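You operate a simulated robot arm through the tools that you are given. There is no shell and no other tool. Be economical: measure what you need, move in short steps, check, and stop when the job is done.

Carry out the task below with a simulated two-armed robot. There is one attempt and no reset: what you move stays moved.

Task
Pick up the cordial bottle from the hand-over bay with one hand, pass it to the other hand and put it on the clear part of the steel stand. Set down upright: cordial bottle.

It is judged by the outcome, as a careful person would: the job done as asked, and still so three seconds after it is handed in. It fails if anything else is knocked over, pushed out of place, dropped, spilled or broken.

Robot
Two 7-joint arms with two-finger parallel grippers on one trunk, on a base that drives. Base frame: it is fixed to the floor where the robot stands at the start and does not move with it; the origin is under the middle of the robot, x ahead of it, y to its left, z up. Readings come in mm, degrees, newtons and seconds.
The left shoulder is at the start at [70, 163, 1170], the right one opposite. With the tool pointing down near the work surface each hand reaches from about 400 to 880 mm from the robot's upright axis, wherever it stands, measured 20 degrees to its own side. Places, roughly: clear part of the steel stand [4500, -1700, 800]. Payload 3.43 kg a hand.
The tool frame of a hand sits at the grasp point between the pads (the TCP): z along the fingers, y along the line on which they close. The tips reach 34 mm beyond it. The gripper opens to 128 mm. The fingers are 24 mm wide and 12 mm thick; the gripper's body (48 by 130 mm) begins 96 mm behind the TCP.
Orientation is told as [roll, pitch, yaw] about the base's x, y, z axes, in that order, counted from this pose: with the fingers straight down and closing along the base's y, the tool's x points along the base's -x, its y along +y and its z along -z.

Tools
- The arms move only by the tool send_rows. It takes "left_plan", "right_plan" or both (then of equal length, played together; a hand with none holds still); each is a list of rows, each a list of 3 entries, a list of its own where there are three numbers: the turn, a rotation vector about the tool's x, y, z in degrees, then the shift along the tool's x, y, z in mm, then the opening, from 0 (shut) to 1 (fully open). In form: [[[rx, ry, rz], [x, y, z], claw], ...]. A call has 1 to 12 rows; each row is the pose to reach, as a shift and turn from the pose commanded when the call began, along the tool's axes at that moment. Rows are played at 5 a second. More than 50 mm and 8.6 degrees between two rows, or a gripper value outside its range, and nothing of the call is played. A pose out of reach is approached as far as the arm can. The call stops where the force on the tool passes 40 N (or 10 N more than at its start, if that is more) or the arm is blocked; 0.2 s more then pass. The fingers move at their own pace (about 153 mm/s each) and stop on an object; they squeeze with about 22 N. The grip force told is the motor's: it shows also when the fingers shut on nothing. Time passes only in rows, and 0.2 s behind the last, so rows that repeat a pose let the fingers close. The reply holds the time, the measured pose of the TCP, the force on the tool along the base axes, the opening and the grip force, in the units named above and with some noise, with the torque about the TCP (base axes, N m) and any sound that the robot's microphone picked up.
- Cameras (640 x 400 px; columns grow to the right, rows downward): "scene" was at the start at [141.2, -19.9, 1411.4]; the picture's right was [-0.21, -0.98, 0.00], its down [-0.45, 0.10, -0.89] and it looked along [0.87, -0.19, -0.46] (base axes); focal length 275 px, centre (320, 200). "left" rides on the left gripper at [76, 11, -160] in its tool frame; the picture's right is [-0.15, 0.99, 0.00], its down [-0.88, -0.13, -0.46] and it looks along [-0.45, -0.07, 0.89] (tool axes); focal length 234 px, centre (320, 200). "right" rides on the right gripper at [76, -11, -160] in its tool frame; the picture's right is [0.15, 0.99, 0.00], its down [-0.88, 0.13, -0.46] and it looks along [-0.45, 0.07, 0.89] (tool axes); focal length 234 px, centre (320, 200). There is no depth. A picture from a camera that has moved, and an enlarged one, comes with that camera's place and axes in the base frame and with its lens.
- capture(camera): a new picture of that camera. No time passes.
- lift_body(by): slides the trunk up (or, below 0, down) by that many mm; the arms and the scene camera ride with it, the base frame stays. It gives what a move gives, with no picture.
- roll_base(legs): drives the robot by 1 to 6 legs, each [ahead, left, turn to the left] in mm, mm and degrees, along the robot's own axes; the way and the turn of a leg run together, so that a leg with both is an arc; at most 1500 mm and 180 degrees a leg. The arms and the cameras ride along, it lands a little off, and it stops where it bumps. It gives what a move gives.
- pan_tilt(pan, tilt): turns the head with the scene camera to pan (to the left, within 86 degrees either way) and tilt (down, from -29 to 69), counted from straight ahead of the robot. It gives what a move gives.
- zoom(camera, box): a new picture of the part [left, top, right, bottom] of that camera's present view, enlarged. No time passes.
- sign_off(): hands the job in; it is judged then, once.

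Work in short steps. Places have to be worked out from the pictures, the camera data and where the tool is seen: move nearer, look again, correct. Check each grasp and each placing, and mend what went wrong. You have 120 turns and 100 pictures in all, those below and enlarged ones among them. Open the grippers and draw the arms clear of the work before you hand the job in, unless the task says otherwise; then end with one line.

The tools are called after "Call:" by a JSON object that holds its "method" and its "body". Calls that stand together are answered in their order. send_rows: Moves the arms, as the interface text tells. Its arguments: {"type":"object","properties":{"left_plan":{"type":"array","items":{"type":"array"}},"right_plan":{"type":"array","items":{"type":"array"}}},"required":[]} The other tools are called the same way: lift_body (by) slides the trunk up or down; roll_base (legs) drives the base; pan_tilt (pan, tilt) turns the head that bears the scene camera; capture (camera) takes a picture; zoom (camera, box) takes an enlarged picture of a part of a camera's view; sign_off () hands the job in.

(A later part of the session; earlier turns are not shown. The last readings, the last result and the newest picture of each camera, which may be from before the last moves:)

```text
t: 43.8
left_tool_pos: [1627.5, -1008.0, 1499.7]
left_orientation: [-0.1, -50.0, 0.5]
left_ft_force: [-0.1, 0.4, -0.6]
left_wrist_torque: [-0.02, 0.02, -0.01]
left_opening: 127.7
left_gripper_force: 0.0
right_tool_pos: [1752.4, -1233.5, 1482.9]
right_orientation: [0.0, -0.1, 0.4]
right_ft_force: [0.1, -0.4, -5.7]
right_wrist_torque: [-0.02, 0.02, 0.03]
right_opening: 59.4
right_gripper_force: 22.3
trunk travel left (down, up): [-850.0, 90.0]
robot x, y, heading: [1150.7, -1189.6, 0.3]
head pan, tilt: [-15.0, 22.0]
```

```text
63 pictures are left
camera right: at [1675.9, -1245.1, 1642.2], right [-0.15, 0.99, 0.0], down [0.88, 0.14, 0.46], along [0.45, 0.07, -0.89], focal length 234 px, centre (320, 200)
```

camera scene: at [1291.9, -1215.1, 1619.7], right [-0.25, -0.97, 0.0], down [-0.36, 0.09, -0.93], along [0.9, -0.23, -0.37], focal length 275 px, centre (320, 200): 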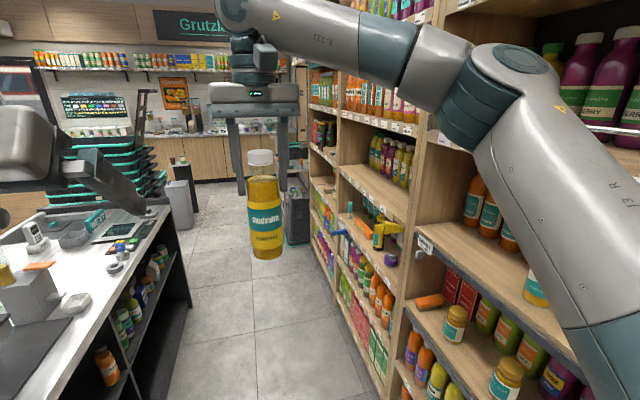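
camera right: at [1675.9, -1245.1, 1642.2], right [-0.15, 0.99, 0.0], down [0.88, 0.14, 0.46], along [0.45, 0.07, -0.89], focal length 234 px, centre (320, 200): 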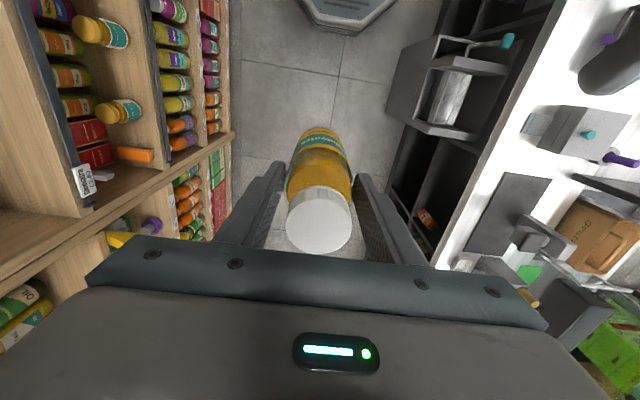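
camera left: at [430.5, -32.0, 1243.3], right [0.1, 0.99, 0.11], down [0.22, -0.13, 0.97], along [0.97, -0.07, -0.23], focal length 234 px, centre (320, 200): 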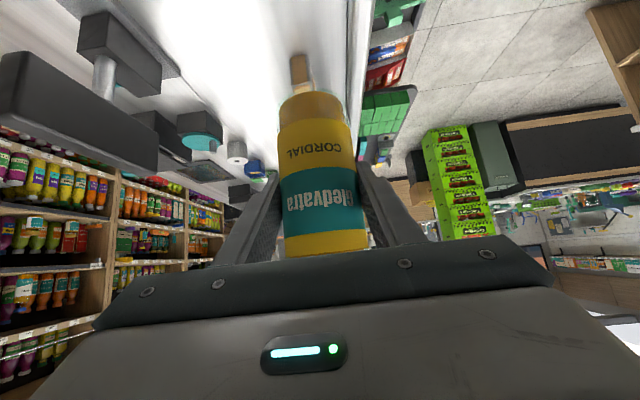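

Margins look fine on both sides. I continue 1000 mm ahead.

Call:
{"method": "roll_base", "body": {"legs": [[1000, -5, -0.3]]}}

Call:
{"method": "pan_tilt", "body": {"pan": -8, "tilt": 28}}

Call:
{"method": "capture", "body": {"camera": "scene"}}

Call:
{"method": "capture", "body": {"camera": "left"}}

```text
t: 49.0
left_tool_pos: [2645.5, -997.8, 1498.8]
left_orientation: [0.0, -50.0, 1.0]
left_ft_force: [-0.9, 0.1, 0.7]
left_wrist_torque: [-0.01, -0.02, 0.0]
left_opening: 128.0
left_gripper_force: 0.1
right_tool_pos: [2770.3, -1221.1, 1483.4]
right_orientation: [-0.1, -0.1, 0.8]
right_ft_force: [-0.3, 1.0, -5.5]
right_wrist_torque: [-0.03, 0.06, 0.02]
right_opening: 59.3
right_gripper_force: 22.0
trunk travel left (down, up): [-850.0, 90.0]
robot x, y, heading: [2170.4, -1188.3, 0.8]
head pan, tilt: [-15.0, 22.0]
```

```text
t: 49.7
left_tool_pos: [2647.0, -997.5, 1500.1]
left_orientation: [0.1, -50.0, 1.0]
left_ft_force: [1.0, -0.4, -0.9]
left_wrist_torque: [0.01, 0.0, 0.01]
left_opening: 128.0
left_gripper_force: 0.1
right_tool_pos: [2772.2, -1221.6, 1482.9]
right_orientation: [0.0, 0.1, 0.9]
right_ft_force: [-0.5, -0.2, -6.2]
right_wrist_torque: [0.01, 0.0, -0.03]
right_opening: 59.5
right_gripper_force: 21.8
trunk travel left (down, up): [-850.0, 90.0]
robot x, y, heading: [2169.0, -1185.6, 1.2]
head pan, tilt: [-8.0, 28.0]
```

```text
62 pictures are left
camera scene: at [2312.7, -1196.6, 1610.0], right [-0.12, -0.99, 0.0], down [-0.47, 0.06, -0.88], along [0.88, -0.11, -0.47], focal length 275 px, centre (320, 200)
```

scene: 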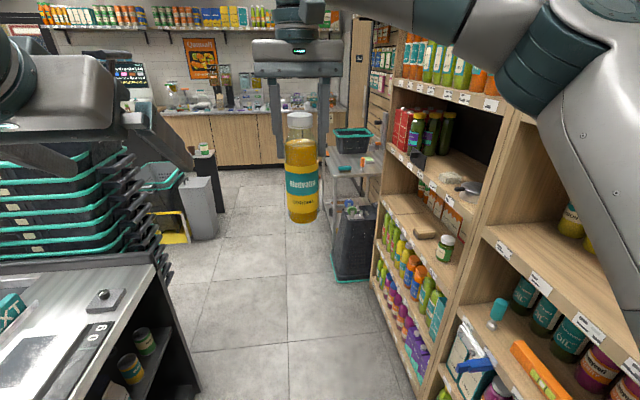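

```text
61 pictures are left
camera left: at [2475.6, -988.2, 1544.5], right [0.08, 0.99, 0.11], down [0.22, -0.13, 0.97], along [0.97, -0.05, -0.23], focal length 234 px, centre (320, 200)
```

left: 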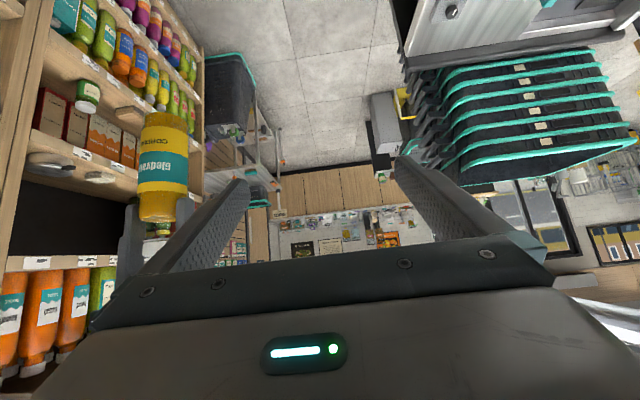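

The stand is ahead on the right, with basket stack on the floor in front and open floor to its left. Zooming in on the top.

Call:
{"method": "zoom", "body": {"camera": "scene", "box": [310, 110, 410, 180]}}

```text
5.71 times, centred on (360, 145) of scene
camera zoom: at [2312.7, -1196.6, 1610.0], right [-0.12, -0.99, 0.0], down [-0.47, 0.06, -0.88], along [0.88, -0.11, -0.47], focal length 1570 px, centre (91, 514)
```

zoom: 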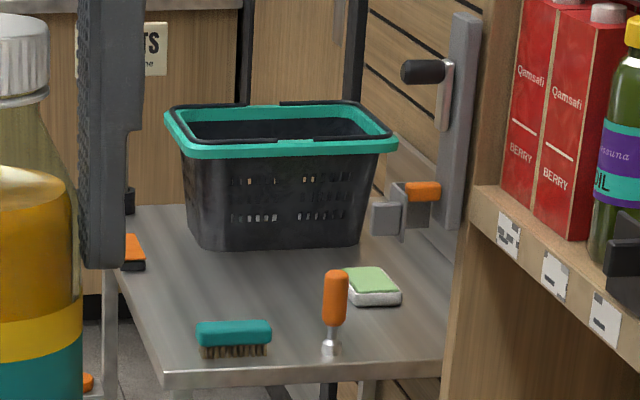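

The clear area lies between the brush (x ≈ 4300) and the crate (x ≈ 4700), y ≈ -1550 to -1830. I plan to stand left of it, facing it, so the bottle hangs over about [4505, -1680]; first drive to x ≈ 4540, y ≈ -1080.

Call:
{"method": "roll_base", "body": {"legs": [[0, 0, -1.2], [1200, 50, 0], [1170, 55, 0]]}}

Call:
{"method": "pan_tilt", "body": {"pan": -70, "tilt": 45}}

Call:
{"method": "capture", "body": {"camera": "scene"}}

Call:
{"method": "capture", "body": {"camera": "right"}}

```text
t: 54.2
left_tool_pos: [3457.5, -969.5, 1502.6]
left_orientation: [-0.4, -50.1, 2.0]
left_ft_force: [0.6, 0.8, 0.6]
left_wrist_torque: [0.0, 0.0, 0.01]
left_opening: 128.1
left_gripper_force: 0.0
right_tool_pos: [3579.4, -1202.2, 1489.1]
right_orientation: [0.2, -0.5, 0.7]
right_ft_force: [0.9, 0.2, -5.8]
right_wrist_torque: [0.02, 0.02, 0.0]
right_opening: 59.4
right_gripper_force: 21.8
trunk travel left (down, up): [-850.0, 90.0]
robot x, y, heading: [2993.8, -1158.1, 0.7]
head pan, tilt: [-8.0, 28.0]
stopped in leg 2: the robot was blocked; the commanded pose is now the measured one
```

```text
t: 55.5
left_tool_pos: [3455.1, -969.5, 1504.9]
left_orientation: [-0.4, -50.4, 1.7]
left_ft_force: [0.3, -0.4, -0.3]
left_wrist_torque: [-0.02, -0.01, 0.03]
left_opening: 128.0
left_gripper_force: 0.1
right_tool_pos: [3577.5, -1201.3, 1491.2]
right_orientation: [0.2, -0.8, 0.6]
right_ft_force: [0.2, 0.8, -6.6]
right_wrist_torque: [0.01, 0.06, 0.02]
right_opening: 59.6
right_gripper_force: 21.6
trunk travel left (down, up): [-850.0, 90.0]
robot x, y, heading: [2998.5, -1155.0, 0.6]
head pan, tilt: [-70.0, 45.0]
```

```text
59 pictures are left
camera scene: at [3054.3, -1237.9, 1584.9], right [-0.94, -0.35, -0.02], down [-0.24, 0.66, -0.71], along [0.26, -0.66, -0.71], focal length 275 px, centre (320, 200)
```

scene: 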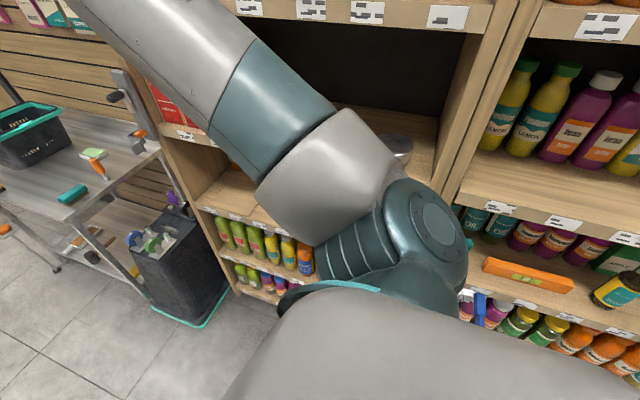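

```text
58 pictures are left
camera right: at [3499.2, -1213.7, 1649.5], right [-0.16, 0.99, 0.0], down [0.87, 0.14, 0.47], along [0.46, 0.07, -0.88], focal length 234 px, centre (320, 200)
```

right: 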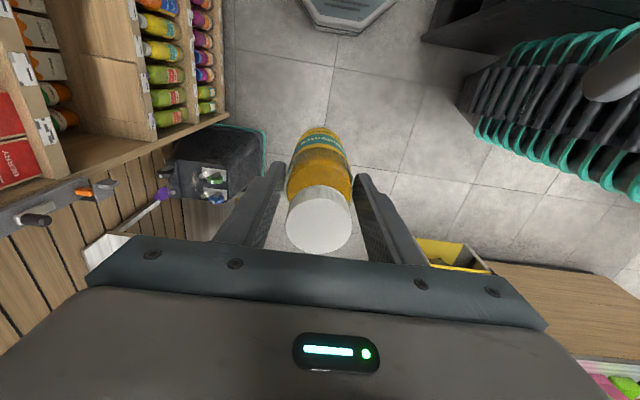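

The base was blocked at x ≈ 2994; probably the left elbow against the tall basket stack at the counter's end. I look left before moving.

Call:
{"method": "pan_tilt", "body": {"pan": 45, "tilt": 35}}

Call:
{"method": "capture", "body": {"camera": "scene"}}

Call:
{"method": "capture", "body": {"camera": "left"}}

Call:
{"method": "pan_tilt", "body": {"pan": 80, "tilt": 45}}

Call:
{"method": "capture", "body": {"camera": "scene"}}

```text
t: 57.5
left_tool_pos: [3454.2, -966.1, 1502.6]
left_orientation: [-0.5, -50.3, 1.9]
left_ft_force: [-0.4, -0.4, 0.5]
left_wrist_torque: [-0.01, 0.0, 0.01]
left_opening: 128.1
left_gripper_force: 0.0
right_tool_pos: [3576.7, -1198.6, 1492.0]
right_orientation: [0.1, -0.8, 0.7]
right_ft_force: [0.3, 0.0, -4.7]
right_wrist_torque: [0.02, 0.07, -0.01]
right_opening: 59.2
right_gripper_force: 21.8
trunk travel left (down, up): [-850.0, 90.0]
robot x, y, heading: [2997.7, -1158.0, 0.7]
head pan, tilt: [45.0, 35.0]
```

```text
57 pictures are left
camera scene: at [3086.5, -1096.5, 1600.8], right [0.72, -0.7, 0.01], down [-0.39, -0.41, -0.83], along [0.58, 0.59, -0.56], focal length 275 px, centre (320, 200)
```

scene: 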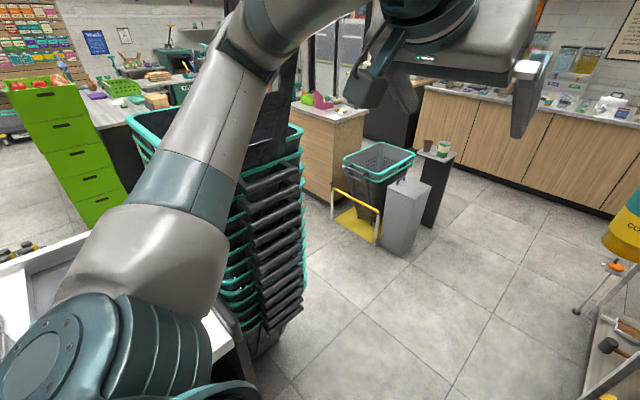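

```text
56 pictures are left
camera left: at [3282.2, -958.6, 1547.9], right [0.07, 0.99, 0.11], down [0.21, -0.12, 0.97], along [0.97, -0.04, -0.22], focal length 234 px, centre (320, 200)
```

left: 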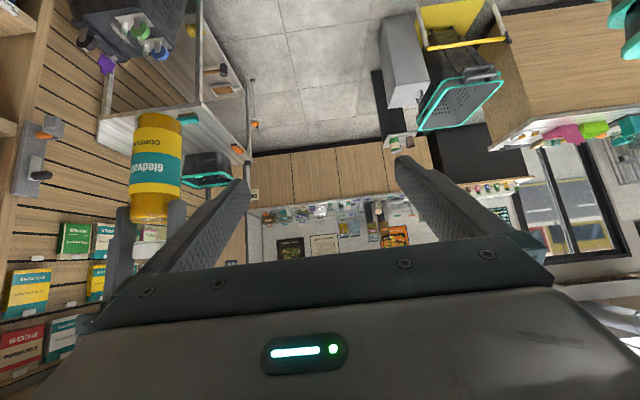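

```text
t: 58.5
left_tool_pos: [3454.9, -965.2, 1504.6]
left_orientation: [-0.5, -50.3, 2.0]
left_ft_force: [0.0, 1.5, -0.1]
left_wrist_torque: [0.02, -0.02, 0.02]
left_opening: 127.7
left_gripper_force: 0.1
right_tool_pos: [3578.1, -1196.1, 1491.5]
right_orientation: [-0.1, -0.8, 0.7]
right_ft_force: [-0.6, -0.5, -6.3]
right_wrist_torque: [-0.04, 0.04, 0.0]
right_opening: 59.5
right_gripper_force: 21.8
trunk travel left (down, up): [-850.0, 90.0]
robot x, y, heading: [2998.5, -1157.0, 0.9]
head pan, tilt: [80.0, 45.0]
```

```text
55 pictures are left
camera scene: at [3038.7, -1078.1, 1585.1], right [0.99, -0.16, 0.02], down [-0.1, -0.7, -0.71], along [0.13, 0.7, -0.7], focal length 275 px, centre (320, 200)
```

scene: 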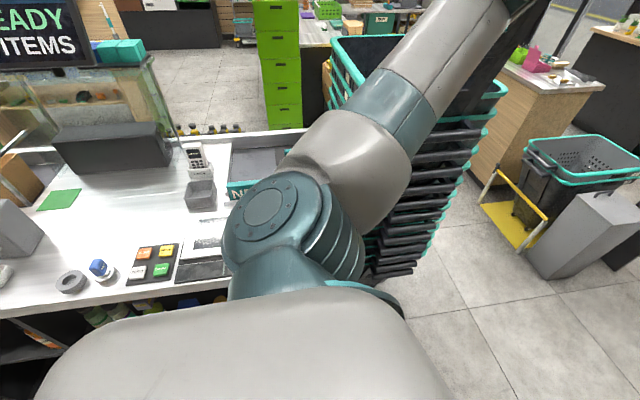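

The left upper arm is touching the stack of baskets at the counter end. I back off 150 mm and check the stack.

Call:
{"method": "roll_base", "body": {"legs": [[-180, 0, 0]]}}

Call:
{"method": "pan_tilt", "body": {"pan": 45, "tilt": 30}}

Call:
{"method": "capture", "body": {"camera": "scene"}}

```text
t: 60.0
left_tool_pos: [3301.6, -966.3, 1495.7]
left_orientation: [-0.6, -49.4, 1.8]
left_ft_force: [0.1, -0.3, 0.0]
left_wrist_torque: [0.03, -0.04, -0.01]
left_opening: 128.2
left_gripper_force: 0.1
right_tool_pos: [3423.9, -1197.5, 1482.5]
right_orientation: [0.0, 0.2, 0.5]
right_ft_force: [0.2, -0.3, -5.9]
right_wrist_torque: [-0.02, 0.04, -0.01]
right_opening: 59.3
right_gripper_force: 22.6
trunk travel left (down, up): [-850.0, 90.0]
robot x, y, heading: [2822.7, -1156.8, 0.5]
head pan, tilt: [80.0, 45.0]
```

```text
t: 61.0
left_tool_pos: [3301.1, -968.1, 1495.6]
left_orientation: [-0.6, -49.4, 1.8]
left_ft_force: [0.0, 0.1, 0.0]
left_wrist_torque: [0.01, 0.0, 0.02]
left_opening: 128.0
left_gripper_force: 0.0
right_tool_pos: [3424.3, -1199.4, 1480.2]
right_orientation: [-0.1, 0.2, 0.6]
right_ft_force: [0.1, 0.2, -6.1]
right_wrist_torque: [-0.01, 0.01, 0.02]
right_opening: 59.3
right_gripper_force: 21.8
trunk travel left (down, up): [-850.0, 90.0]
robot x, y, heading: [2818.5, -1158.2, 0.5]
head pan, tilt: [45.0, 30.0]
```

```text
54 pictures are left
camera scene: at [2937.1, -1093.6, 1606.8], right [0.71, -0.7, 0.0], down [-0.35, -0.36, -0.87], along [0.61, 0.62, -0.5], focal length 275 px, centre (320, 200)
```

scene: 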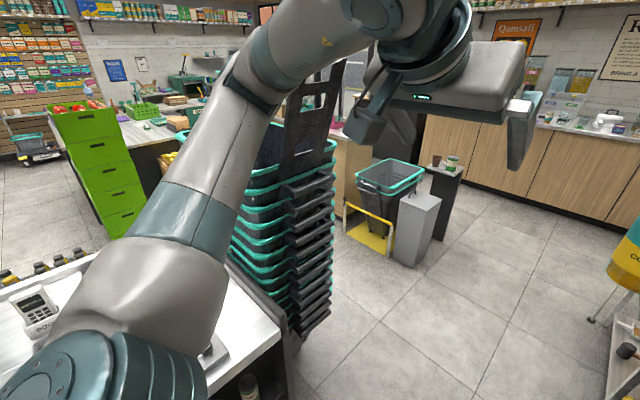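

The stack still stands. The left elbow sticks out about 490 mm, so I stretch the left hand forward to bring that elbow in, then check.

Call:
{"method": "send_rows", "body": {"left_plan": [[[0, 0, 0], [-23, 0, 37], 1], [[0, 0, 0], [-46, 0, 75], 1], [[0, 0, 0], [-70, 0, 112], 1], [[0, 0, 0], [-93, 0, 150], 1], [[0, 0, 0], [-116, 0, 187], 1], [[0, 0, 0], [-140, 0, 225], 1], [[0, 0, 0], [-163, 0, 262], 1], [[0, 0, 0], [-187, 0, 300], 1]]}}

Call:
{"method": "capture", "body": {"camera": "scene"}}

```text
t: 62.8
left_tool_pos: [3653.7, -959.7, 1441.9]
left_orientation: [-0.6, -49.3, 1.7]
left_ft_force: [-0.1, 0.4, 0.0]
left_wrist_torque: [0.03, 0.05, -0.02]
left_opening: 127.9
left_gripper_force: 0.0
right_tool_pos: [3425.7, -1199.2, 1479.7]
right_orientation: [0.0, 0.3, 0.7]
right_ft_force: [0.5, -0.3, -5.6]
right_wrist_torque: [-0.02, 0.04, -0.01]
right_opening: 59.4
right_gripper_force: 21.7
trunk travel left (down, up): [-850.0, 90.0]
robot x, y, heading: [2820.0, -1156.5, 0.4]
head pan, tilt: [45.0, 30.0]
```

```text
53 pictures are left
camera scene: at [2939.1, -1094.6, 1606.6], right [0.71, -0.7, 0.0], down [-0.35, -0.36, -0.87], along [0.61, 0.62, -0.5], focal length 275 px, centre (320, 200)
```

scene: 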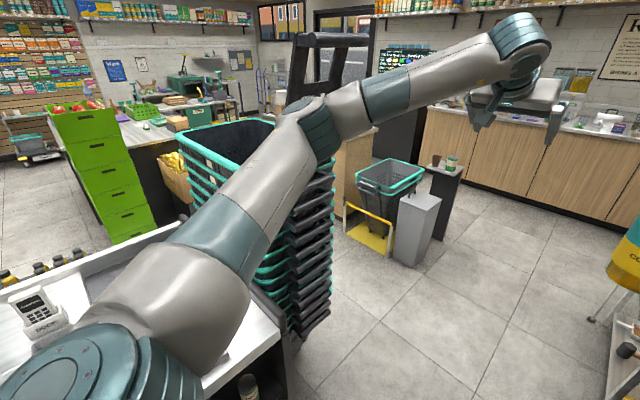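

The elbow is about 100 mm further in, clear of the stack's edge (about y = -520). I shift a bit right, turn 5° right and creep forward past it.

Call:
{"method": "roll_base", "body": {"legs": [[0, -30, -5.4], [250, 22, 0]]}}

Call:
{"method": "capture", "body": {"camera": "scene"}}

```text
t: 65.1
left_tool_pos: [3909.6, -1067.1, 1444.1]
left_orientation: [-0.6, -49.7, -3.5]
left_ft_force: [0.4, -0.3, -0.3]
left_wrist_torque: [0.02, -0.01, -0.02]
left_opening: 128.0
left_gripper_force: 0.0
right_tool_pos: [3662.7, -1284.3, 1483.0]
right_orientation: [0.0, -0.1, -4.9]
right_ft_force: [-0.6, 0.9, -5.9]
right_wrist_torque: [0.03, -0.04, 0.02]
right_opening: 59.5
right_gripper_force: 22.3
trunk travel left (down, up): [-850.0, 90.0]
robot x, y, heading: [3067.1, -1185.6, -4.8]
head pan, tilt: [45.0, 30.0]
```

```text
52 pictures are left
camera scene: at [3187.6, -1132.8, 1607.2], right [0.64, -0.76, 0.0], down [-0.38, -0.32, -0.87], along [0.66, 0.56, -0.5], focal length 275 px, centre (320, 200)
```

scene: 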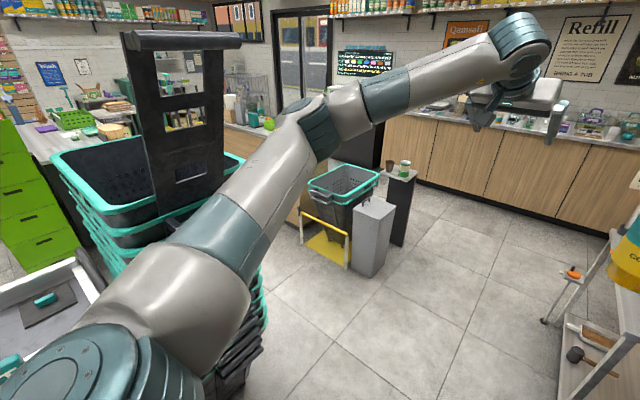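

It passes cleanly. I continue about 600 mm along the aisle, drifting slightly left away from the floor baskets on the right.

Call:
{"method": "roll_base", "body": {"legs": [[600, 95, 0]]}}

Call:
{"method": "pan_tilt", "body": {"pan": -30, "tilt": 40}}

Call:
{"method": "capture", "body": {"camera": "scene"}}

```text
t: 68.5
left_tool_pos: [4506.4, -1003.8, 1444.8]
left_orientation: [-0.7, -49.5, -2.5]
left_ft_force: [-0.4, 0.0, 0.0]
left_wrist_torque: [-0.04, 0.01, -0.05]
left_opening: 128.0
left_gripper_force: 0.0
right_tool_pos: [4262.7, -1224.7, 1482.2]
right_orientation: [0.0, 0.0, -4.0]
right_ft_force: [0.2, -0.4, -6.2]
right_wrist_torque: [0.01, 0.07, -0.02]
right_opening: 59.5
right_gripper_force: 21.8
trunk travel left (down, up): [-850.0, 90.0]
robot x, y, heading: [3663.7, -1139.0, -3.7]
head pan, tilt: [45.0, 30.0]
```

```text
t: 70.0
left_tool_pos: [4509.4, -1004.0, 1441.9]
left_orientation: [-0.7, -49.5, -2.7]
left_ft_force: [0.3, 0.6, 0.2]
left_wrist_torque: [0.04, 0.01, 0.01]
left_opening: 128.1
left_gripper_force: 0.1
right_tool_pos: [4263.5, -1224.5, 1482.6]
right_orientation: [-0.1, 0.2, -3.9]
right_ft_force: [-0.7, -0.8, -5.6]
right_wrist_torque: [-0.03, 0.03, -0.01]
right_opening: 59.6
right_gripper_force: 22.3
trunk travel left (down, up): [-850.0, 90.0]
robot x, y, heading: [3667.8, -1136.9, -3.7]
head pan, tilt: [-30.0, 40.0]
```

```text
51 pictures are left
camera scene: at [3790.1, -1189.5, 1591.4], right [-0.56, -0.83, 0.0], down [-0.53, 0.36, -0.77], along [0.64, -0.43, -0.64], focal length 275 px, centre (320, 200)
```

scene: 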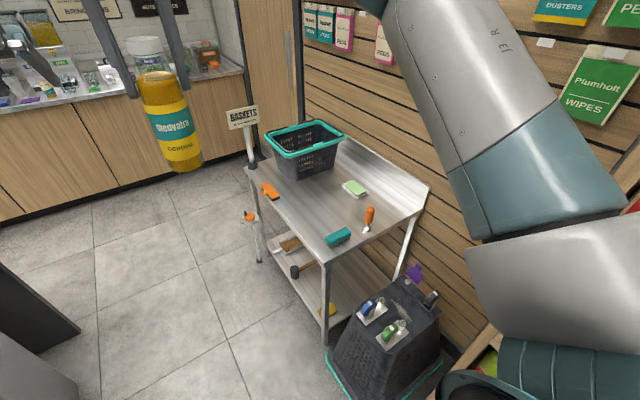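

Clear area confirmed: brush at (4356,-1653), sponge (4568,-1902), crate from x ≈ 4735, orange brush (4773,-1568). Target ≈ (4530,-1690). I pull the left hand back in now that the tower is passed, then drive beside the stand.

Call:
{"method": "send_rows", "body": {"left_plan": [[[0, 0, 0], [23, 0, -37], 1], [[0, 0, 0], [46, 0, -75], 1], [[0, 0, 0], [70, 0, -112], 1], [[0, 0, 0], [93, 0, -150], 1], [[0, 0, 0], [116, 0, -187], 1], [[0, 0, 0], [140, 0, -225], 1], [[0, 0, 0], [163, 0, -262], 1], [[0, 0, 0], [187, 0, -300], 1]]}}

Call:
{"method": "roll_base", "body": {"legs": [[906, 106, 0]]}}

Call:
{"method": "pan_tilt", "body": {"pan": -75, "tilt": 35}}

Call:
{"method": "capture", "body": {"camera": "scene"}}

```text
t: 71.8
left_tool_pos: [4159.9, -984.8, 1496.2]
left_orientation: [-0.6, -49.5, -2.6]
left_ft_force: [0.3, 0.6, 0.2]
left_wrist_torque: [0.0, -0.01, 0.02]
left_opening: 128.1
left_gripper_force: 0.0
right_tool_pos: [4261.8, -1223.9, 1482.1]
right_orientation: [0.0, 0.1, -3.9]
right_ft_force: [-0.8, -0.2, -5.6]
right_wrist_torque: [0.0, 0.03, 0.0]
right_opening: 59.8
right_gripper_force: 21.8
trunk travel left (down, up): [-850.0, 90.0]
robot x, y, heading: [3666.8, -1137.1, -3.7]
head pan, tilt: [-30.0, 40.0]
```

```text
t: 76.6
left_tool_pos: [5063.0, -929.2, 1496.4]
left_orientation: [-0.6, -49.5, -2.0]
left_ft_force: [-0.5, 0.5, -1.1]
left_wrist_torque: [-0.04, -0.04, -0.02]
left_opening: 127.9
left_gripper_force: 0.1
right_tool_pos: [5169.6, -1167.4, 1482.1]
right_orientation: [-0.1, 0.2, -3.2]
right_ft_force: [0.9, 0.3, -5.1]
right_wrist_torque: [-0.01, 0.03, -0.03]
right_opening: 59.7
right_gripper_force: 21.4
trunk travel left (down, up): [-850.0, 90.0]
robot x, y, heading: [4570.3, -1086.5, -3.3]
head pan, tilt: [-30.0, 40.0]
```

```text
t: 77.7
left_tool_pos: [5064.9, -928.5, 1495.6]
left_orientation: [-0.6, -49.4, -2.1]
left_ft_force: [-0.3, -0.3, 0.2]
left_wrist_torque: [0.02, 0.01, -0.01]
left_opening: 128.3
left_gripper_force: 0.1
right_tool_pos: [5170.5, -1166.6, 1481.7]
right_orientation: [-0.1, 0.2, -3.2]
right_ft_force: [0.7, 0.1, -5.4]
right_wrist_torque: [0.01, 0.02, 0.0]
right_opening: 59.7
right_gripper_force: 22.1
trunk travel left (down, up): [-850.0, 90.0]
robot x, y, heading: [4571.7, -1085.6, -3.1]
head pan, tilt: [-75.0, 35.0]
```

```text
50 pictures are left
camera scene: at [4642.5, -1176.8, 1599.1], right [-0.98, -0.2, 0.0], down [-0.12, 0.56, -0.82], along [0.17, -0.8, -0.57], focal length 275 px, centre (320, 200)
```

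scene: 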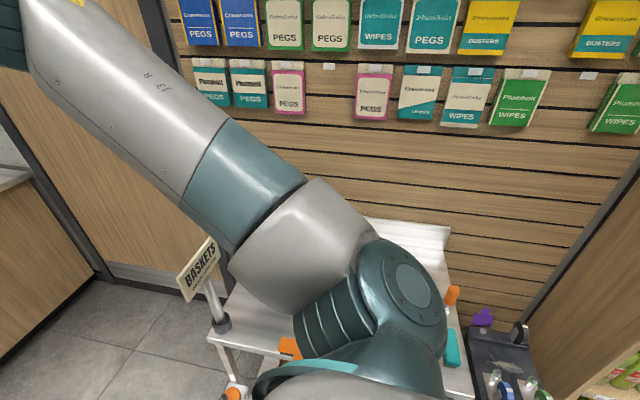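

The "BASKETS" sign tops out near z 1200, below the bottle (1333). I turn right to face the stand.

Call:
{"method": "roll_base", "body": {"legs": [[0, 0, -45], [0, 0, -41.9]]}}

Call:
{"method": "pan_tilt", "body": {"pan": 0, "tilt": 45}}

Call:
{"method": "capture", "body": {"camera": "scene"}}

Call:
{"method": "capture", "body": {"camera": "right"}}

```text
t: 82.1
left_tool_pos: [4757.8, -1570.6, 1496.3]
left_orientation: [-0.7, -49.4, -89.0]
left_ft_force: [-0.3, -1.0, 0.1]
left_wrist_torque: [-0.03, 0.04, -0.04]
left_opening: 128.1
left_gripper_force: 0.1
right_tool_pos: [4523.8, -1688.0, 1481.7]
right_orientation: [-0.1, 0.2, -90.3]
right_ft_force: [-0.2, -0.4, -5.3]
right_wrist_torque: [0.06, 0.0, -0.03]
right_opening: 59.4
right_gripper_force: 21.8
trunk travel left (down, up): [-850.0, 90.0]
robot x, y, heading: [4574.6, -1090.2, -90.6]
head pan, tilt: [-75.0, 35.0]
```

```text
t: 83.6
left_tool_pos: [4756.9, -1571.1, 1495.5]
left_orientation: [-0.7, -49.4, -88.9]
left_ft_force: [0.5, -1.0, -0.2]
left_wrist_torque: [0.0, -0.01, 0.02]
left_opening: 127.9
left_gripper_force: 0.1
right_tool_pos: [4524.3, -1689.3, 1480.4]
right_orientation: [0.0, 0.2, -90.3]
right_ft_force: [0.1, -0.4, -5.8]
right_wrist_torque: [0.02, 0.01, 0.0]
right_opening: 59.6
right_gripper_force: 21.9
trunk travel left (down, up): [-850.0, 90.0]
robot x, y, heading: [4570.5, -1086.7, -89.8]
head pan, tilt: [0.0, 45.0]
```

```text
49 pictures are left
camera scene: at [4572.9, -1220.2, 1584.2], right [-1.0, 0.01, 0.0], down [0.0, 0.71, -0.71], along [0.0, -0.71, -0.71], focal length 275 px, centre (320, 200)
```

scene: 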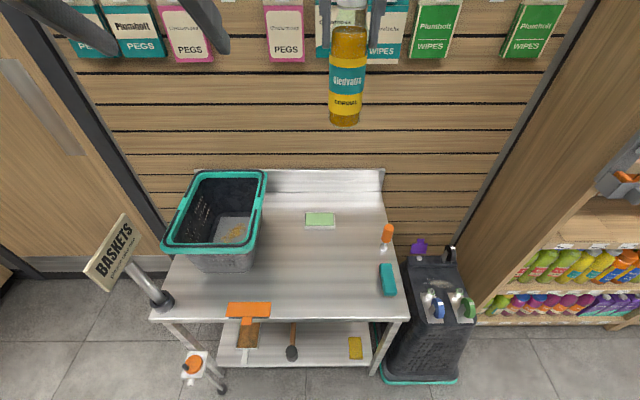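

```text
48 pictures are left
camera right: at [4512.5, -1614.2, 1641.3], right [0.99, 0.14, 0.0], down [0.13, -0.88, 0.45], along [0.06, -0.45, -0.89], focal length 234 px, centre (320, 200)
```

right: 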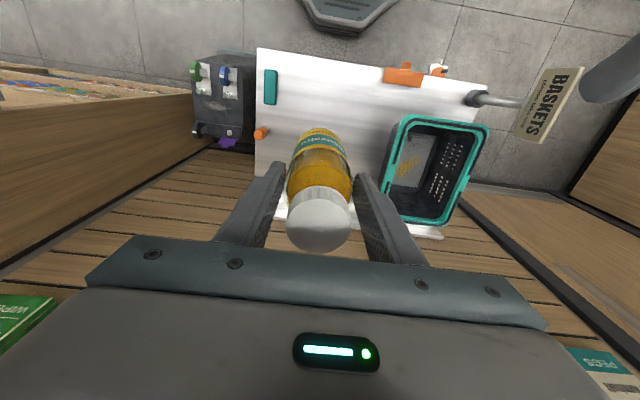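

The bottle hangs at (4524,-1689), right over the clear patch. The "BASKETS" sign at about (5057,-1590) would be near my left elbow when lowered, so I shift 158 mm right and turn 15° left, keeping the bottle over the same spot.

Call:
{"method": "roll_base", "body": {"legs": [[9, -158, 0], [0, 0, 15]]}}

Call:
{"method": "capture", "body": {"camera": "scene"}}

```text
t: 85.9
left_tool_pos: [4716.7, -1515.0, 1495.8]
left_orientation: [-0.5, -49.4, -74.0]
left_ft_force: [-0.2, 0.2, 0.0]
left_wrist_torque: [0.02, -0.01, 0.03]
left_opening: 127.8
left_gripper_force: 0.0
right_tool_pos: [4521.9, -1688.6, 1481.8]
right_orientation: [0.0, 0.1, -75.2]
right_ft_force: [0.6, -0.8, -6.1]
right_wrist_torque: [0.02, -0.01, 0.01]
right_opening: 59.6
right_gripper_force: 22.4
trunk travel left (down, up): [-850.0, 90.0]
robot x, y, heading: [4417.9, -1094.1, -75.3]
head pan, tilt: [0.0, 45.0]
```

```text
47 pictures are left
camera scene: at [4448.3, -1224.5, 1584.2], right [-0.97, -0.25, 0.0], down [-0.18, 0.68, -0.71], along [0.18, -0.68, -0.71], focal length 275 px, centre (320, 200)
```

scene: 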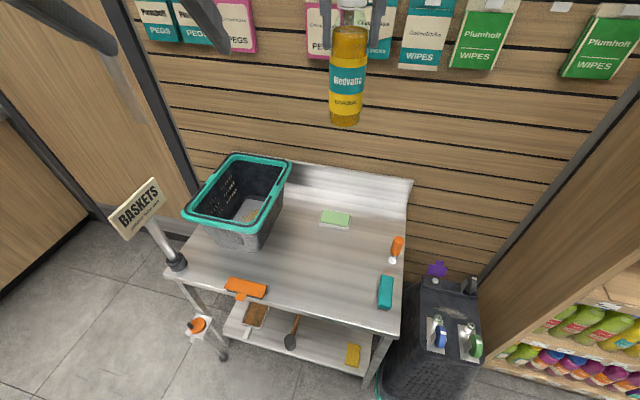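

The bottle is centred over the clear patch. I bring the left hand in front of the bottle at stand-off up here, where there is room, before lowering.

Call:
{"method": "send_rows", "body": {"left_plan": [[[0, 0, 0], [3, -47, 2], 1], [[0, 0, 0], [6, -94, 4], 1], [[0, 0, 0], [9, -141, 6], 1], [[0, 0, 0], [12, -188, 9], 1], [[0, 0, 0], [14, -235, 11], 1], [[0, 0, 0], [14, -235, 11], 1]]}}

Call:
{"method": "capture", "body": {"camera": "left"}}

Call:
{"method": "capture", "body": {"camera": "scene"}}

```text
t: 87.3
left_tool_pos: [4491.3, -1574.9, 1479.3]
left_orientation: [-0.7, -49.4, -73.9]
left_ft_force: [0.7, 0.2, -0.6]
left_wrist_torque: [-0.03, 0.01, 0.01]
left_opening: 127.9
left_gripper_force: 0.1
right_tool_pos: [4524.4, -1687.8, 1481.7]
right_orientation: [-0.1, 0.2, -75.2]
right_ft_force: [0.0, 0.6, -6.0]
right_wrist_torque: [0.04, 0.04, 0.0]
right_opening: 59.4
right_gripper_force: 22.6
trunk travel left (down, up): [-850.0, 90.0]
robot x, y, heading: [4415.7, -1095.4, -75.3]
head pan, tilt: [0.0, 45.0]
```

```text
46 pictures are left
camera left: at [4456.3, -1407.3, 1525.2], right [0.98, 0.17, 0.1], down [-0.06, -0.25, 0.97], along [0.19, -0.95, -0.24], focal length 234 px, centre (320, 200)
```

left: 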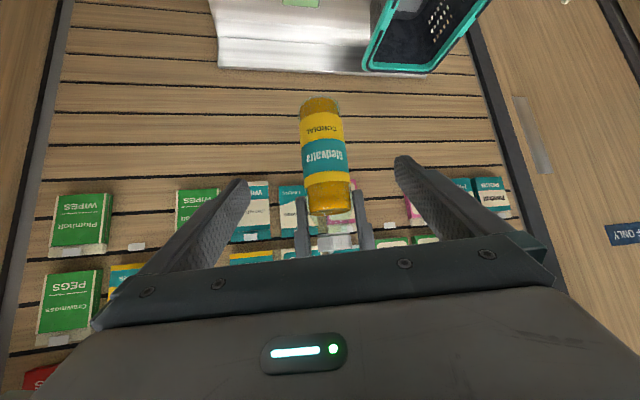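

```text
45 pictures are left
camera scene: at [4451.4, -1223.1, 1584.2], right [-0.97, -0.25, 0.0], down [-0.18, 0.68, -0.71], along [0.18, -0.68, -0.71], focal length 275 px, centre (320, 200)
```

scene: 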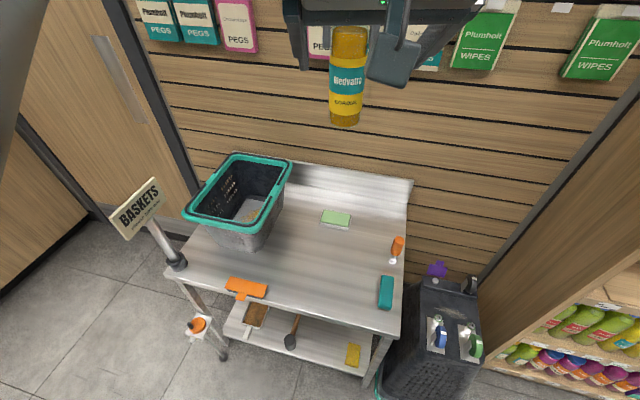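

Bottle base is near z 1330. I lower the trunk 400 mm with both hands in this formation, then check clearances.

Call:
{"method": "lift_body", "body": {"by": -400}}

Call:
{"method": "pan_tilt", "body": {"pan": 0, "tilt": 35}}

Call:
{"method": "capture", "body": {"camera": "scene"}}

Call:
{"method": "capture", "body": {"camera": "left"}}

Call:
{"method": "pan_tilt", "body": {"pan": 50, "tilt": 30}}

Call:
{"method": "capture", "body": {"camera": "scene"}}

```text
t: 91.1
left_tool_pos: [4488.5, -1576.3, 1077.9]
left_orientation: [-0.6, -49.5, -74.1]
left_ft_force: [0.5, 0.0, 0.6]
left_wrist_torque: [0.02, 0.02, 0.0]
left_opening: 128.3
left_gripper_force: 0.1
right_tool_pos: [4523.5, -1688.3, 1081.8]
right_orientation: [0.0, 0.2, -75.2]
right_ft_force: [-0.1, 0.1, -5.5]
right_wrist_torque: [0.04, 0.01, -0.04]
right_opening: 59.6
right_gripper_force: 21.3
trunk travel left (down, up): [-450.0, 490.0]
robot x, y, heading: [4416.7, -1091.4, -75.3]
head pan, tilt: [0.0, 45.0]
```

```text
t: 91.8
left_tool_pos: [4490.4, -1576.1, 1078.7]
left_orientation: [-0.6, -49.4, -74.0]
left_ft_force: [-0.2, 0.4, -0.7]
left_wrist_torque: [-0.01, -0.01, 0.04]
left_opening: 128.1
left_gripper_force: 0.0
right_tool_pos: [4524.1, -1689.1, 1080.8]
right_orientation: [-0.1, 0.1, -75.1]
right_ft_force: [0.7, -0.1, -6.3]
right_wrist_torque: [0.05, 0.0, 0.0]
right_opening: 59.4
right_gripper_force: 21.7
trunk travel left (down, up): [-450.0, 490.0]
robot x, y, heading: [4413.2, -1095.1, -75.3]
head pan, tilt: [0.0, 35.0]
```

```text
44 pictures are left
camera scene: at [4452.0, -1229.9, 1198.9], right [-0.97, -0.25, 0.0], down [-0.15, 0.56, -0.82], along [0.21, -0.79, -0.57], focal length 275 px, centre (320, 200)
```

scene: 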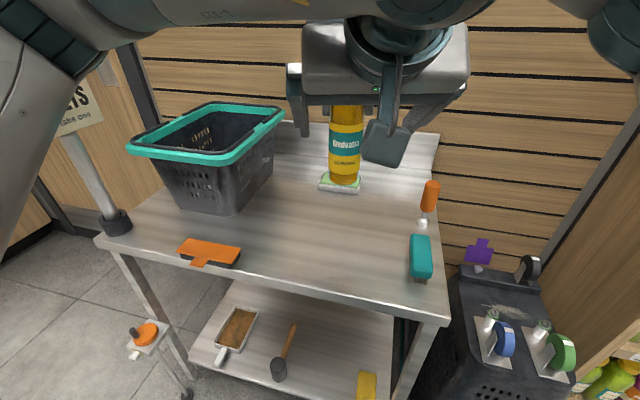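

```text
43 pictures are left
camera left: at [4455.6, -1407.4, 1125.2], right [0.98, 0.17, 0.1], down [-0.06, -0.25, 0.97], along [0.19, -0.95, -0.24], focal length 234 px, centre (320, 200)
```

left: 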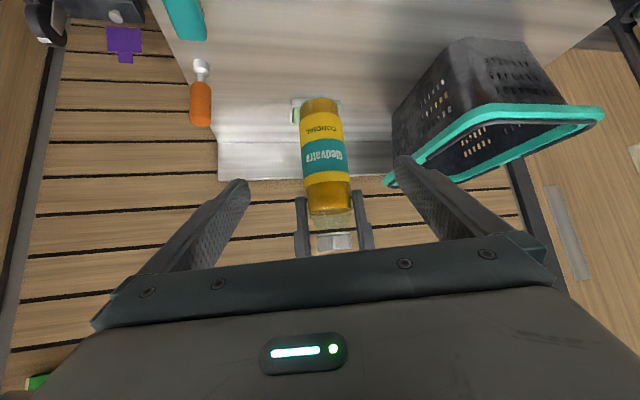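

```text
t: 93.0
left_tool_pos: [4489.8, -1575.6, 1078.0]
left_orientation: [-0.6, -49.5, -73.9]
left_ft_force: [0.1, -0.1, 0.6]
left_wrist_torque: [0.01, 0.02, -0.01]
left_opening: 128.1
left_gripper_force: 0.2
right_tool_pos: [4523.4, -1688.6, 1082.1]
right_orientation: [-0.1, 0.2, -75.3]
right_ft_force: [-1.0, 0.2, -6.1]
right_wrist_torque: [0.03, -0.02, 0.02]
right_opening: 59.5
right_gripper_force: 22.0
trunk travel left (down, up): [-450.0, 490.0]
robot x, y, heading: [4417.1, -1094.0, -75.1]
head pan, tilt: [50.0, 30.0]
```

```text
42 pictures are left
camera scene: at [4511.3, -1183.4, 1206.8], right [-0.43, -0.9, 0.0], down [-0.45, 0.21, -0.87], along [0.78, -0.37, -0.5], focal length 275 px, centre (320, 200)
```

scene: 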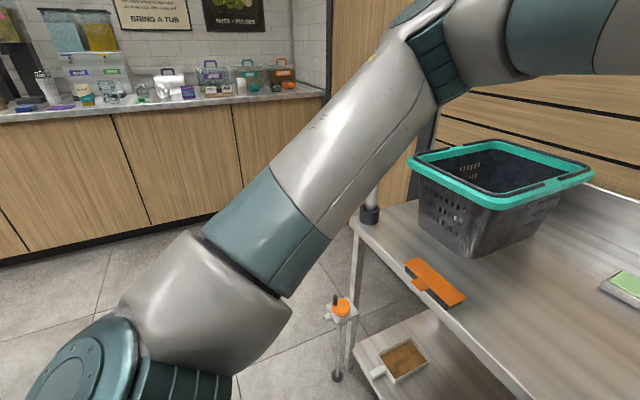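

Both elbows and the sign are well clear (left elbow about 300 mm from the sign). I lower another 90 mm so the base is a few cm above the stand.

Call:
{"method": "lift_body", "body": {"by": -90}}

Call:
{"method": "pan_tilt", "body": {"pan": -5, "tilt": 40}}

Call:
{"method": "capture", "body": {"camera": "left"}}

Call:
{"method": "zoom", "body": {"camera": "scene", "box": [240, 60, 440, 260]}}

```text
t: 94.2
left_tool_pos: [4491.8, -1576.0, 988.7]
left_orientation: [-0.6, -49.5, -74.0]
left_ft_force: [-0.5, 0.5, 0.0]
left_wrist_torque: [-0.03, -0.01, 0.01]
left_opening: 128.0
left_gripper_force: 0.0
right_tool_pos: [4523.3, -1687.7, 992.0]
right_orientation: [0.0, 0.2, -75.1]
right_ft_force: [0.5, -0.7, -5.7]
right_wrist_torque: [0.02, 0.0, -0.01]
right_opening: 59.4
right_gripper_force: 22.0
trunk travel left (down, up): [-360.0, 580.0]
robot x, y, heading: [4415.0, -1096.6, -75.1]
head pan, tilt: [50.0, 30.0]
```

```text
t: 95.5
left_tool_pos: [4491.2, -1575.4, 988.5]
left_orientation: [-0.5, -49.3, -74.0]
left_ft_force: [-1.0, -1.0, -0.1]
left_wrist_torque: [0.0, -0.01, -0.02]
left_opening: 127.9
left_gripper_force: 0.0
right_tool_pos: [4523.8, -1688.9, 992.2]
right_orientation: [-0.1, 0.2, -75.2]
right_ft_force: [0.0, 0.4, -5.4]
right_wrist_torque: [0.05, 0.03, -0.03]
right_opening: 59.7
right_gripper_force: 21.9
trunk travel left (down, up): [-360.0, 580.0]
robot x, y, heading: [4414.6, -1094.4, -75.1]
head pan, tilt: [-5.0, 40.0]
```

```text
41 pictures are left
camera left: at [4455.6, -1407.3, 1035.2], right [0.98, 0.17, 0.1], down [-0.06, -0.25, 0.97], along [0.19, -0.95, -0.24], focal length 234 px, centre (320, 200)
```

left: 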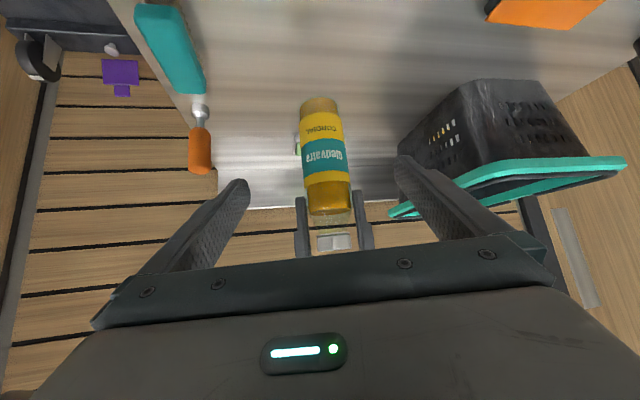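

```text
2.00 times, centred on (340, 160) of scene
camera zoom: at [4444.0, -1228.4, 1101.5], right [-0.99, -0.17, 0.0], down [-0.11, 0.63, -0.77], along [0.13, -0.75, -0.64], focal length 549 px, centre (280, 280)
```

zoom: 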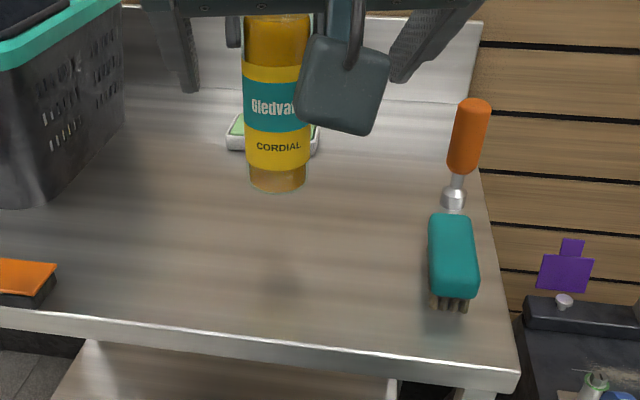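

The base is about 40 mm above the stand, over clear steel, and the left hand is aligned. I advance it 154 mm along its axis onto the lower body and close.

Call:
{"method": "send_rows", "body": {"left_plan": [[[0, 0, 0], [0, 0, 35], 1], [[0, 0, 0], [0, 0, 70], 1], [[0, 0, 0], [0, 0, 105], 1], [[0, 0, 0], [0, 0, 130], 1], [[0, 0, 0], [0, 0, 154], 1], [[0, 0, 0], [0, 0, 154], 1]]}}

Call:
{"method": "capture", "body": {"camera": "left"}}

Call:
{"method": "capture", "body": {"camera": "right"}}

```text
t: 96.9
left_tool_pos: [4520.8, -1688.4, 888.9]
left_orientation: [-0.6, -49.5, -74.0]
left_ft_force: [0.2, 0.5, -0.4]
left_wrist_torque: [0.0, -0.02, 0.01]
left_opening: 128.0
left_gripper_force: 0.1
right_tool_pos: [4525.2, -1688.0, 992.4]
right_orientation: [-0.1, 0.3, -75.2]
right_ft_force: [-0.1, -0.9, -5.7]
right_wrist_torque: [0.04, -0.03, 0.01]
right_opening: 59.4
right_gripper_force: 21.0
trunk travel left (down, up): [-360.0, 580.0]
robot x, y, heading: [4414.8, -1096.7, -75.0]
head pan, tilt: [-5.0, 40.0]
```

```text
39 pictures are left
camera left: at [4487.2, -1521.1, 934.6], right [0.98, 0.17, 0.1], down [-0.06, -0.25, 0.97], along [0.19, -0.95, -0.24], focal length 234 px, centre (320, 200)
```

left: 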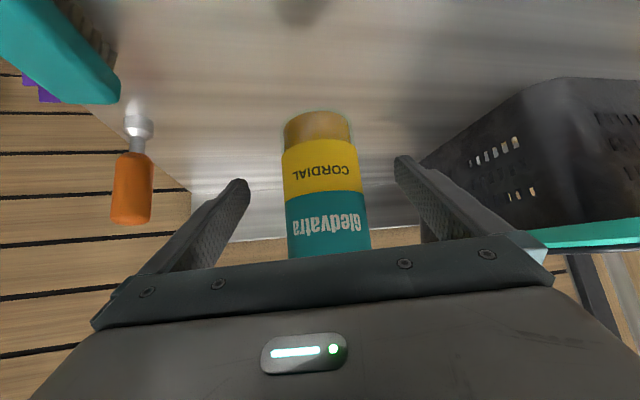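

```text
38 pictures are left
camera right: at [4493.8, -1618.8, 1151.5], right [0.92, 0.39, 0.0], down [0.35, -0.82, 0.45], along [0.18, -0.42, -0.89], focal length 234 px, centre (320, 200)
```

right: 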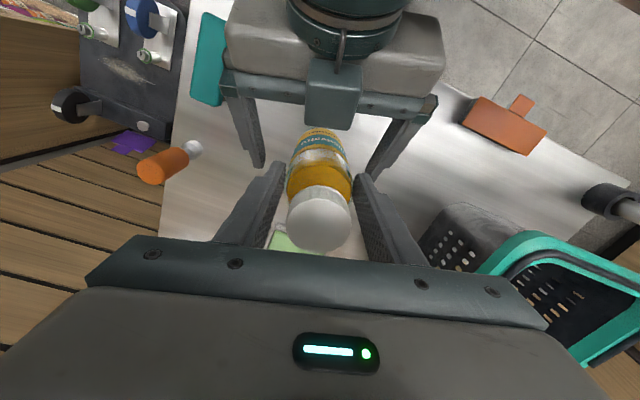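

The left fingers straddle the bottle cleanly. I nudge 2 mm to centre and close the left hand.

Call:
{"method": "send_rows", "body": {"left_plan": [[[0, 0, 0], [0, 2, 0], 0.6], [[0, 0, 0], [0, 2, 0], 0], [[0, 0, 0], [0, 2, 0], 0], [[0, 0, 0], [0, 2, 0], 0]]}}

```text
t: 97.9
left_tool_pos: [4523.0, -1688.3, 887.7]
left_orientation: [-0.6, -49.4, -73.9]
left_ft_force: [-1.4, -1.8, 0.6]
left_wrist_torque: [0.23, -0.6, 0.04]
left_opening: 59.5
left_gripper_force: 22.0
right_tool_pos: [4524.7, -1688.2, 991.5]
right_orientation: [0.0, 0.2, -75.2]
right_ft_force: [1.4, 1.6, -5.8]
right_wrist_torque: [-0.02, 0.51, -0.09]
right_opening: 59.4
right_gripper_force: 21.6
trunk travel left (down, up): [-360.0, 580.0]
robot x, y, heading: [4410.7, -1096.3, -75.5]
head pan, tilt: [-5.0, 40.0]
```

Both hands hold with little conflict. I open the right and, with the left, lower the bottle 25 mm straight down.

Call:
{"method": "send_rows", "body": {"right_plan": [[[0, 0, 0], [0, 0, 0], 0.6], [[0, 0, 0], [0, 0, 0], 1], [[0, 0, 0], [0, 0, 0], 1], [[0, 0, 0], [0, 0, 0], 1], [[0, 0, 0], [0, 0, 0], 1]], "left_plan": [[[0, 0, 0], [0, 0, 0], 0], [[0, 0, 0], [0, 0, 0], 0], [[0, 0, 0], [7, 0, 6], 0], [[0, 0, 0], [14, 0, 12], 0], [[0, 0, 0], [19, 0, 16], 0]]}}

Call:
{"method": "capture", "body": {"camera": "left"}}

Call:
{"method": "zoom", "body": {"camera": "scene", "box": [240, 60, 440, 260]}}

```text
t: 99.1
left_tool_pos: [4521.1, -1688.0, 864.3]
left_orientation: [-0.7, -49.4, -73.9]
left_ft_force: [0.1, 0.0, -0.4]
left_wrist_torque: [0.01, 0.03, -0.02]
left_opening: 59.4
left_gripper_force: 21.9
right_tool_pos: [4523.9, -1688.8, 991.9]
right_orientation: [-0.1, 0.2, -75.2]
right_ft_force: [-0.6, 0.2, 0.3]
right_wrist_torque: [0.02, -0.01, 0.01]
right_opening: 127.9
right_gripper_force: 0.1
trunk travel left (down, up): [-360.0, 580.0]
robot x, y, heading: [4412.9, -1093.6, -75.3]
head pan, tilt: [-5.0, 40.0]
```

```text
37 pictures are left
camera left: at [4487.6, -1519.5, 910.2], right [0.98, 0.17, 0.1], down [-0.06, -0.25, 0.97], along [0.19, -0.95, -0.24], focal length 234 px, centre (320, 200)
```

left: 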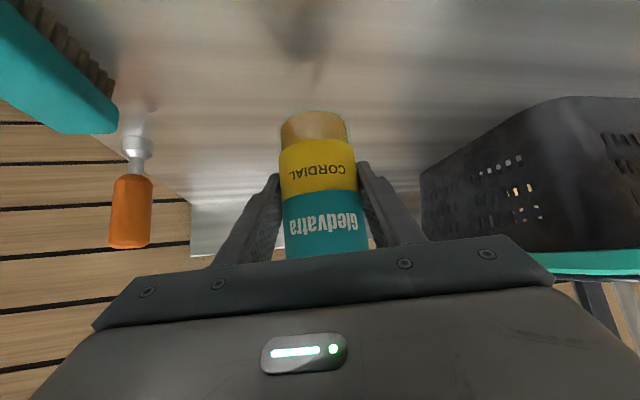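

```text
2.00 times, centred on (340, 160) of scene
camera zoom: at [4443.9, -1228.5, 1101.4], right [-0.99, -0.17, 0.0], down [-0.11, 0.63, -0.77], along [0.13, -0.75, -0.64], focal length 549 px, centre (280, 280)
```

zoom: 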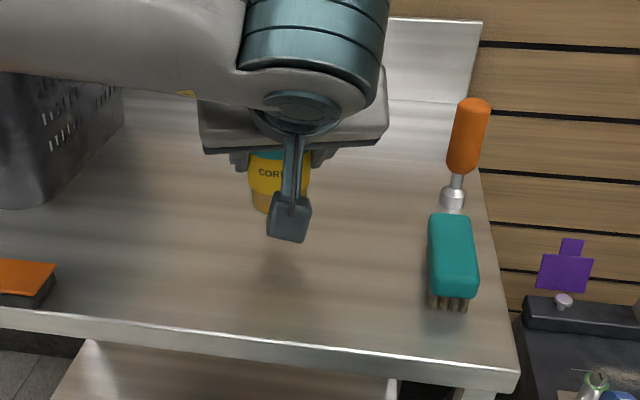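

The left holds it, base about 15 mm above the steel. I lower 10 mm more in small steps and watch the force.

Call:
{"method": "send_rows", "body": {"left_plan": [[[0, 0, 0], [3, 0, 2.6], 0], [[0, 0, 0], [5.3, 0, 4.6], 0], [[0, 0, 0], [7.6, 0, 6.5], 0]]}}

Call:
{"method": "capture", "body": {"camera": "left"}}

```text
t: 99.9
left_tool_pos: [4523.0, -1687.8, 853.3]
left_orientation: [-0.7, -49.4, -74.1]
left_ft_force: [-0.2, 0.1, 0.9]
left_wrist_torque: [0.03, 0.06, -0.02]
left_opening: 59.1
left_gripper_force: 22.3
right_tool_pos: [4523.0, -1689.3, 991.6]
right_orientation: [0.0, 0.2, -75.2]
right_ft_force: [0.2, 0.5, -0.7]
right_wrist_torque: [-0.03, 0.01, 0.01]
right_opening: 128.0
right_gripper_force: 0.0
trunk travel left (down, up): [-360.0, 580.0]
robot x, y, heading: [4416.3, -1094.1, -75.5]
head pan, tilt: [-5.0, 40.0]
```

```text
35 pictures are left
camera left: at [4487.8, -1519.4, 899.6], right [0.98, 0.17, 0.1], down [-0.06, -0.25, 0.97], along [0.19, -0.95, -0.24], focal length 234 px, centre (320, 200)
```

left: 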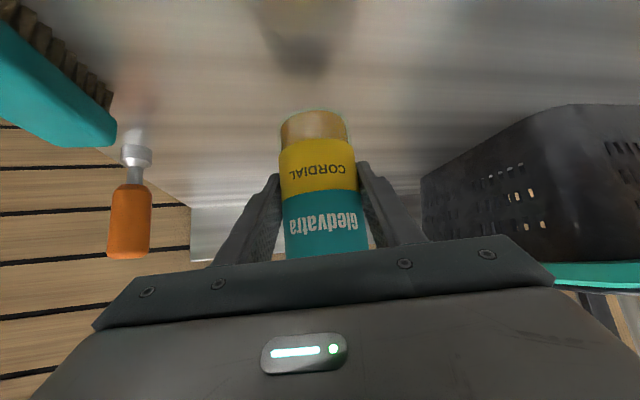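

No contact yet (force near zero). I lower a further 6 mm.

Call:
{"method": "send_rows", "body": {"left_plan": [[[0, 0, 0], [1.5, 0, 1.3], 0], [[0, 0, 0], [3, 0, 2.6], 0], [[0, 0, 0], [4.6, 0, 3.9], 0]]}}

```text
t: 100.7
left_tool_pos: [4522.1, -1686.7, 847.7]
left_orientation: [-0.5, -49.4, -74.0]
left_ft_force: [-0.7, -0.4, 0.0]
left_wrist_torque: [0.03, -0.02, 0.03]
left_opening: 59.3
left_gripper_force: 21.7
right_tool_pos: [4524.3, -1687.0, 992.5]
right_orientation: [-0.1, 0.1, -75.2]
right_ft_force: [0.5, 0.5, 1.3]
right_wrist_torque: [0.01, 0.02, 0.0]
right_opening: 127.7
right_gripper_force: 0.1
trunk travel left (down, up): [-360.0, 580.0]
robot x, y, heading: [4417.5, -1093.0, -75.3]
head pan, tilt: [-5.0, 40.0]
```

Still no upward force; I go another 6 mm in 2 mm steps.

Call:
{"method": "send_rows", "body": {"left_plan": [[[0, 0, 0], [1.5, 0, 1.3], 0], [[0, 0, 0], [3, 0, 2.6], 0], [[0, 0, 0], [4.6, 0, 3.9], 0]]}}

Call:
{"method": "capture", "body": {"camera": "left"}}

Call:
{"method": "capture", "body": {"camera": "right"}}

```text
t: 101.5
left_tool_pos: [4522.8, -1687.1, 841.7]
left_orientation: [-0.6, -49.4, -74.0]
left_ft_force: [0.5, -0.9, 0.2]
left_wrist_torque: [0.01, 0.0, -0.02]
left_opening: 59.7
left_gripper_force: 21.8
right_tool_pos: [4524.8, -1688.5, 991.7]
right_orientation: [-0.1, 0.2, -75.2]
right_ft_force: [0.5, -0.3, -0.6]
right_wrist_torque: [0.0, 0.02, 0.0]
right_opening: 128.1
right_gripper_force: 0.0
trunk travel left (down, up): [-360.0, 580.0]
robot x, y, heading: [4415.1, -1091.5, -75.4]
head pan, tilt: [-5.0, 40.0]
```

```text
34 pictures are left
camera left: at [4487.6, -1519.6, 888.1], right [0.98, 0.17, 0.1], down [-0.06, -0.25, 0.97], along [0.19, -0.95, -0.24], focal length 234 px, centre (320, 200)
```

left: 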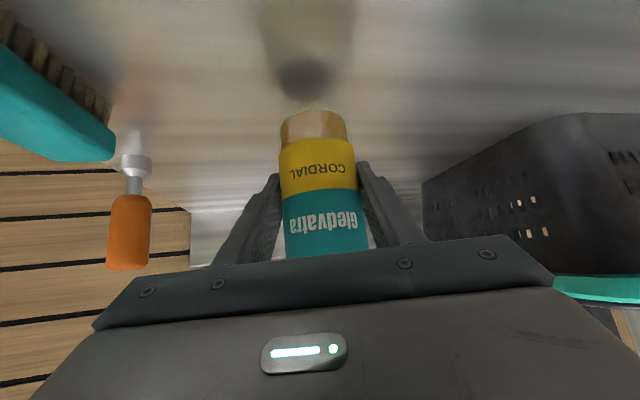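

```text
33 pictures are left
camera right: at [4494.0, -1619.2, 1151.3], right [0.92, 0.39, 0.0], down [0.35, -0.82, 0.45], along [0.18, -0.42, -0.89], focal length 234 px, centre (320, 200)
```

right: 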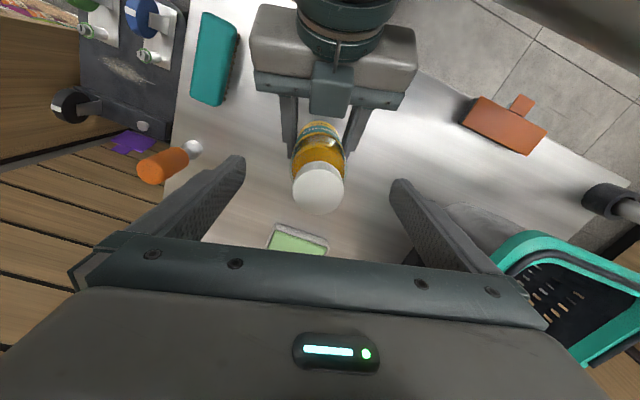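

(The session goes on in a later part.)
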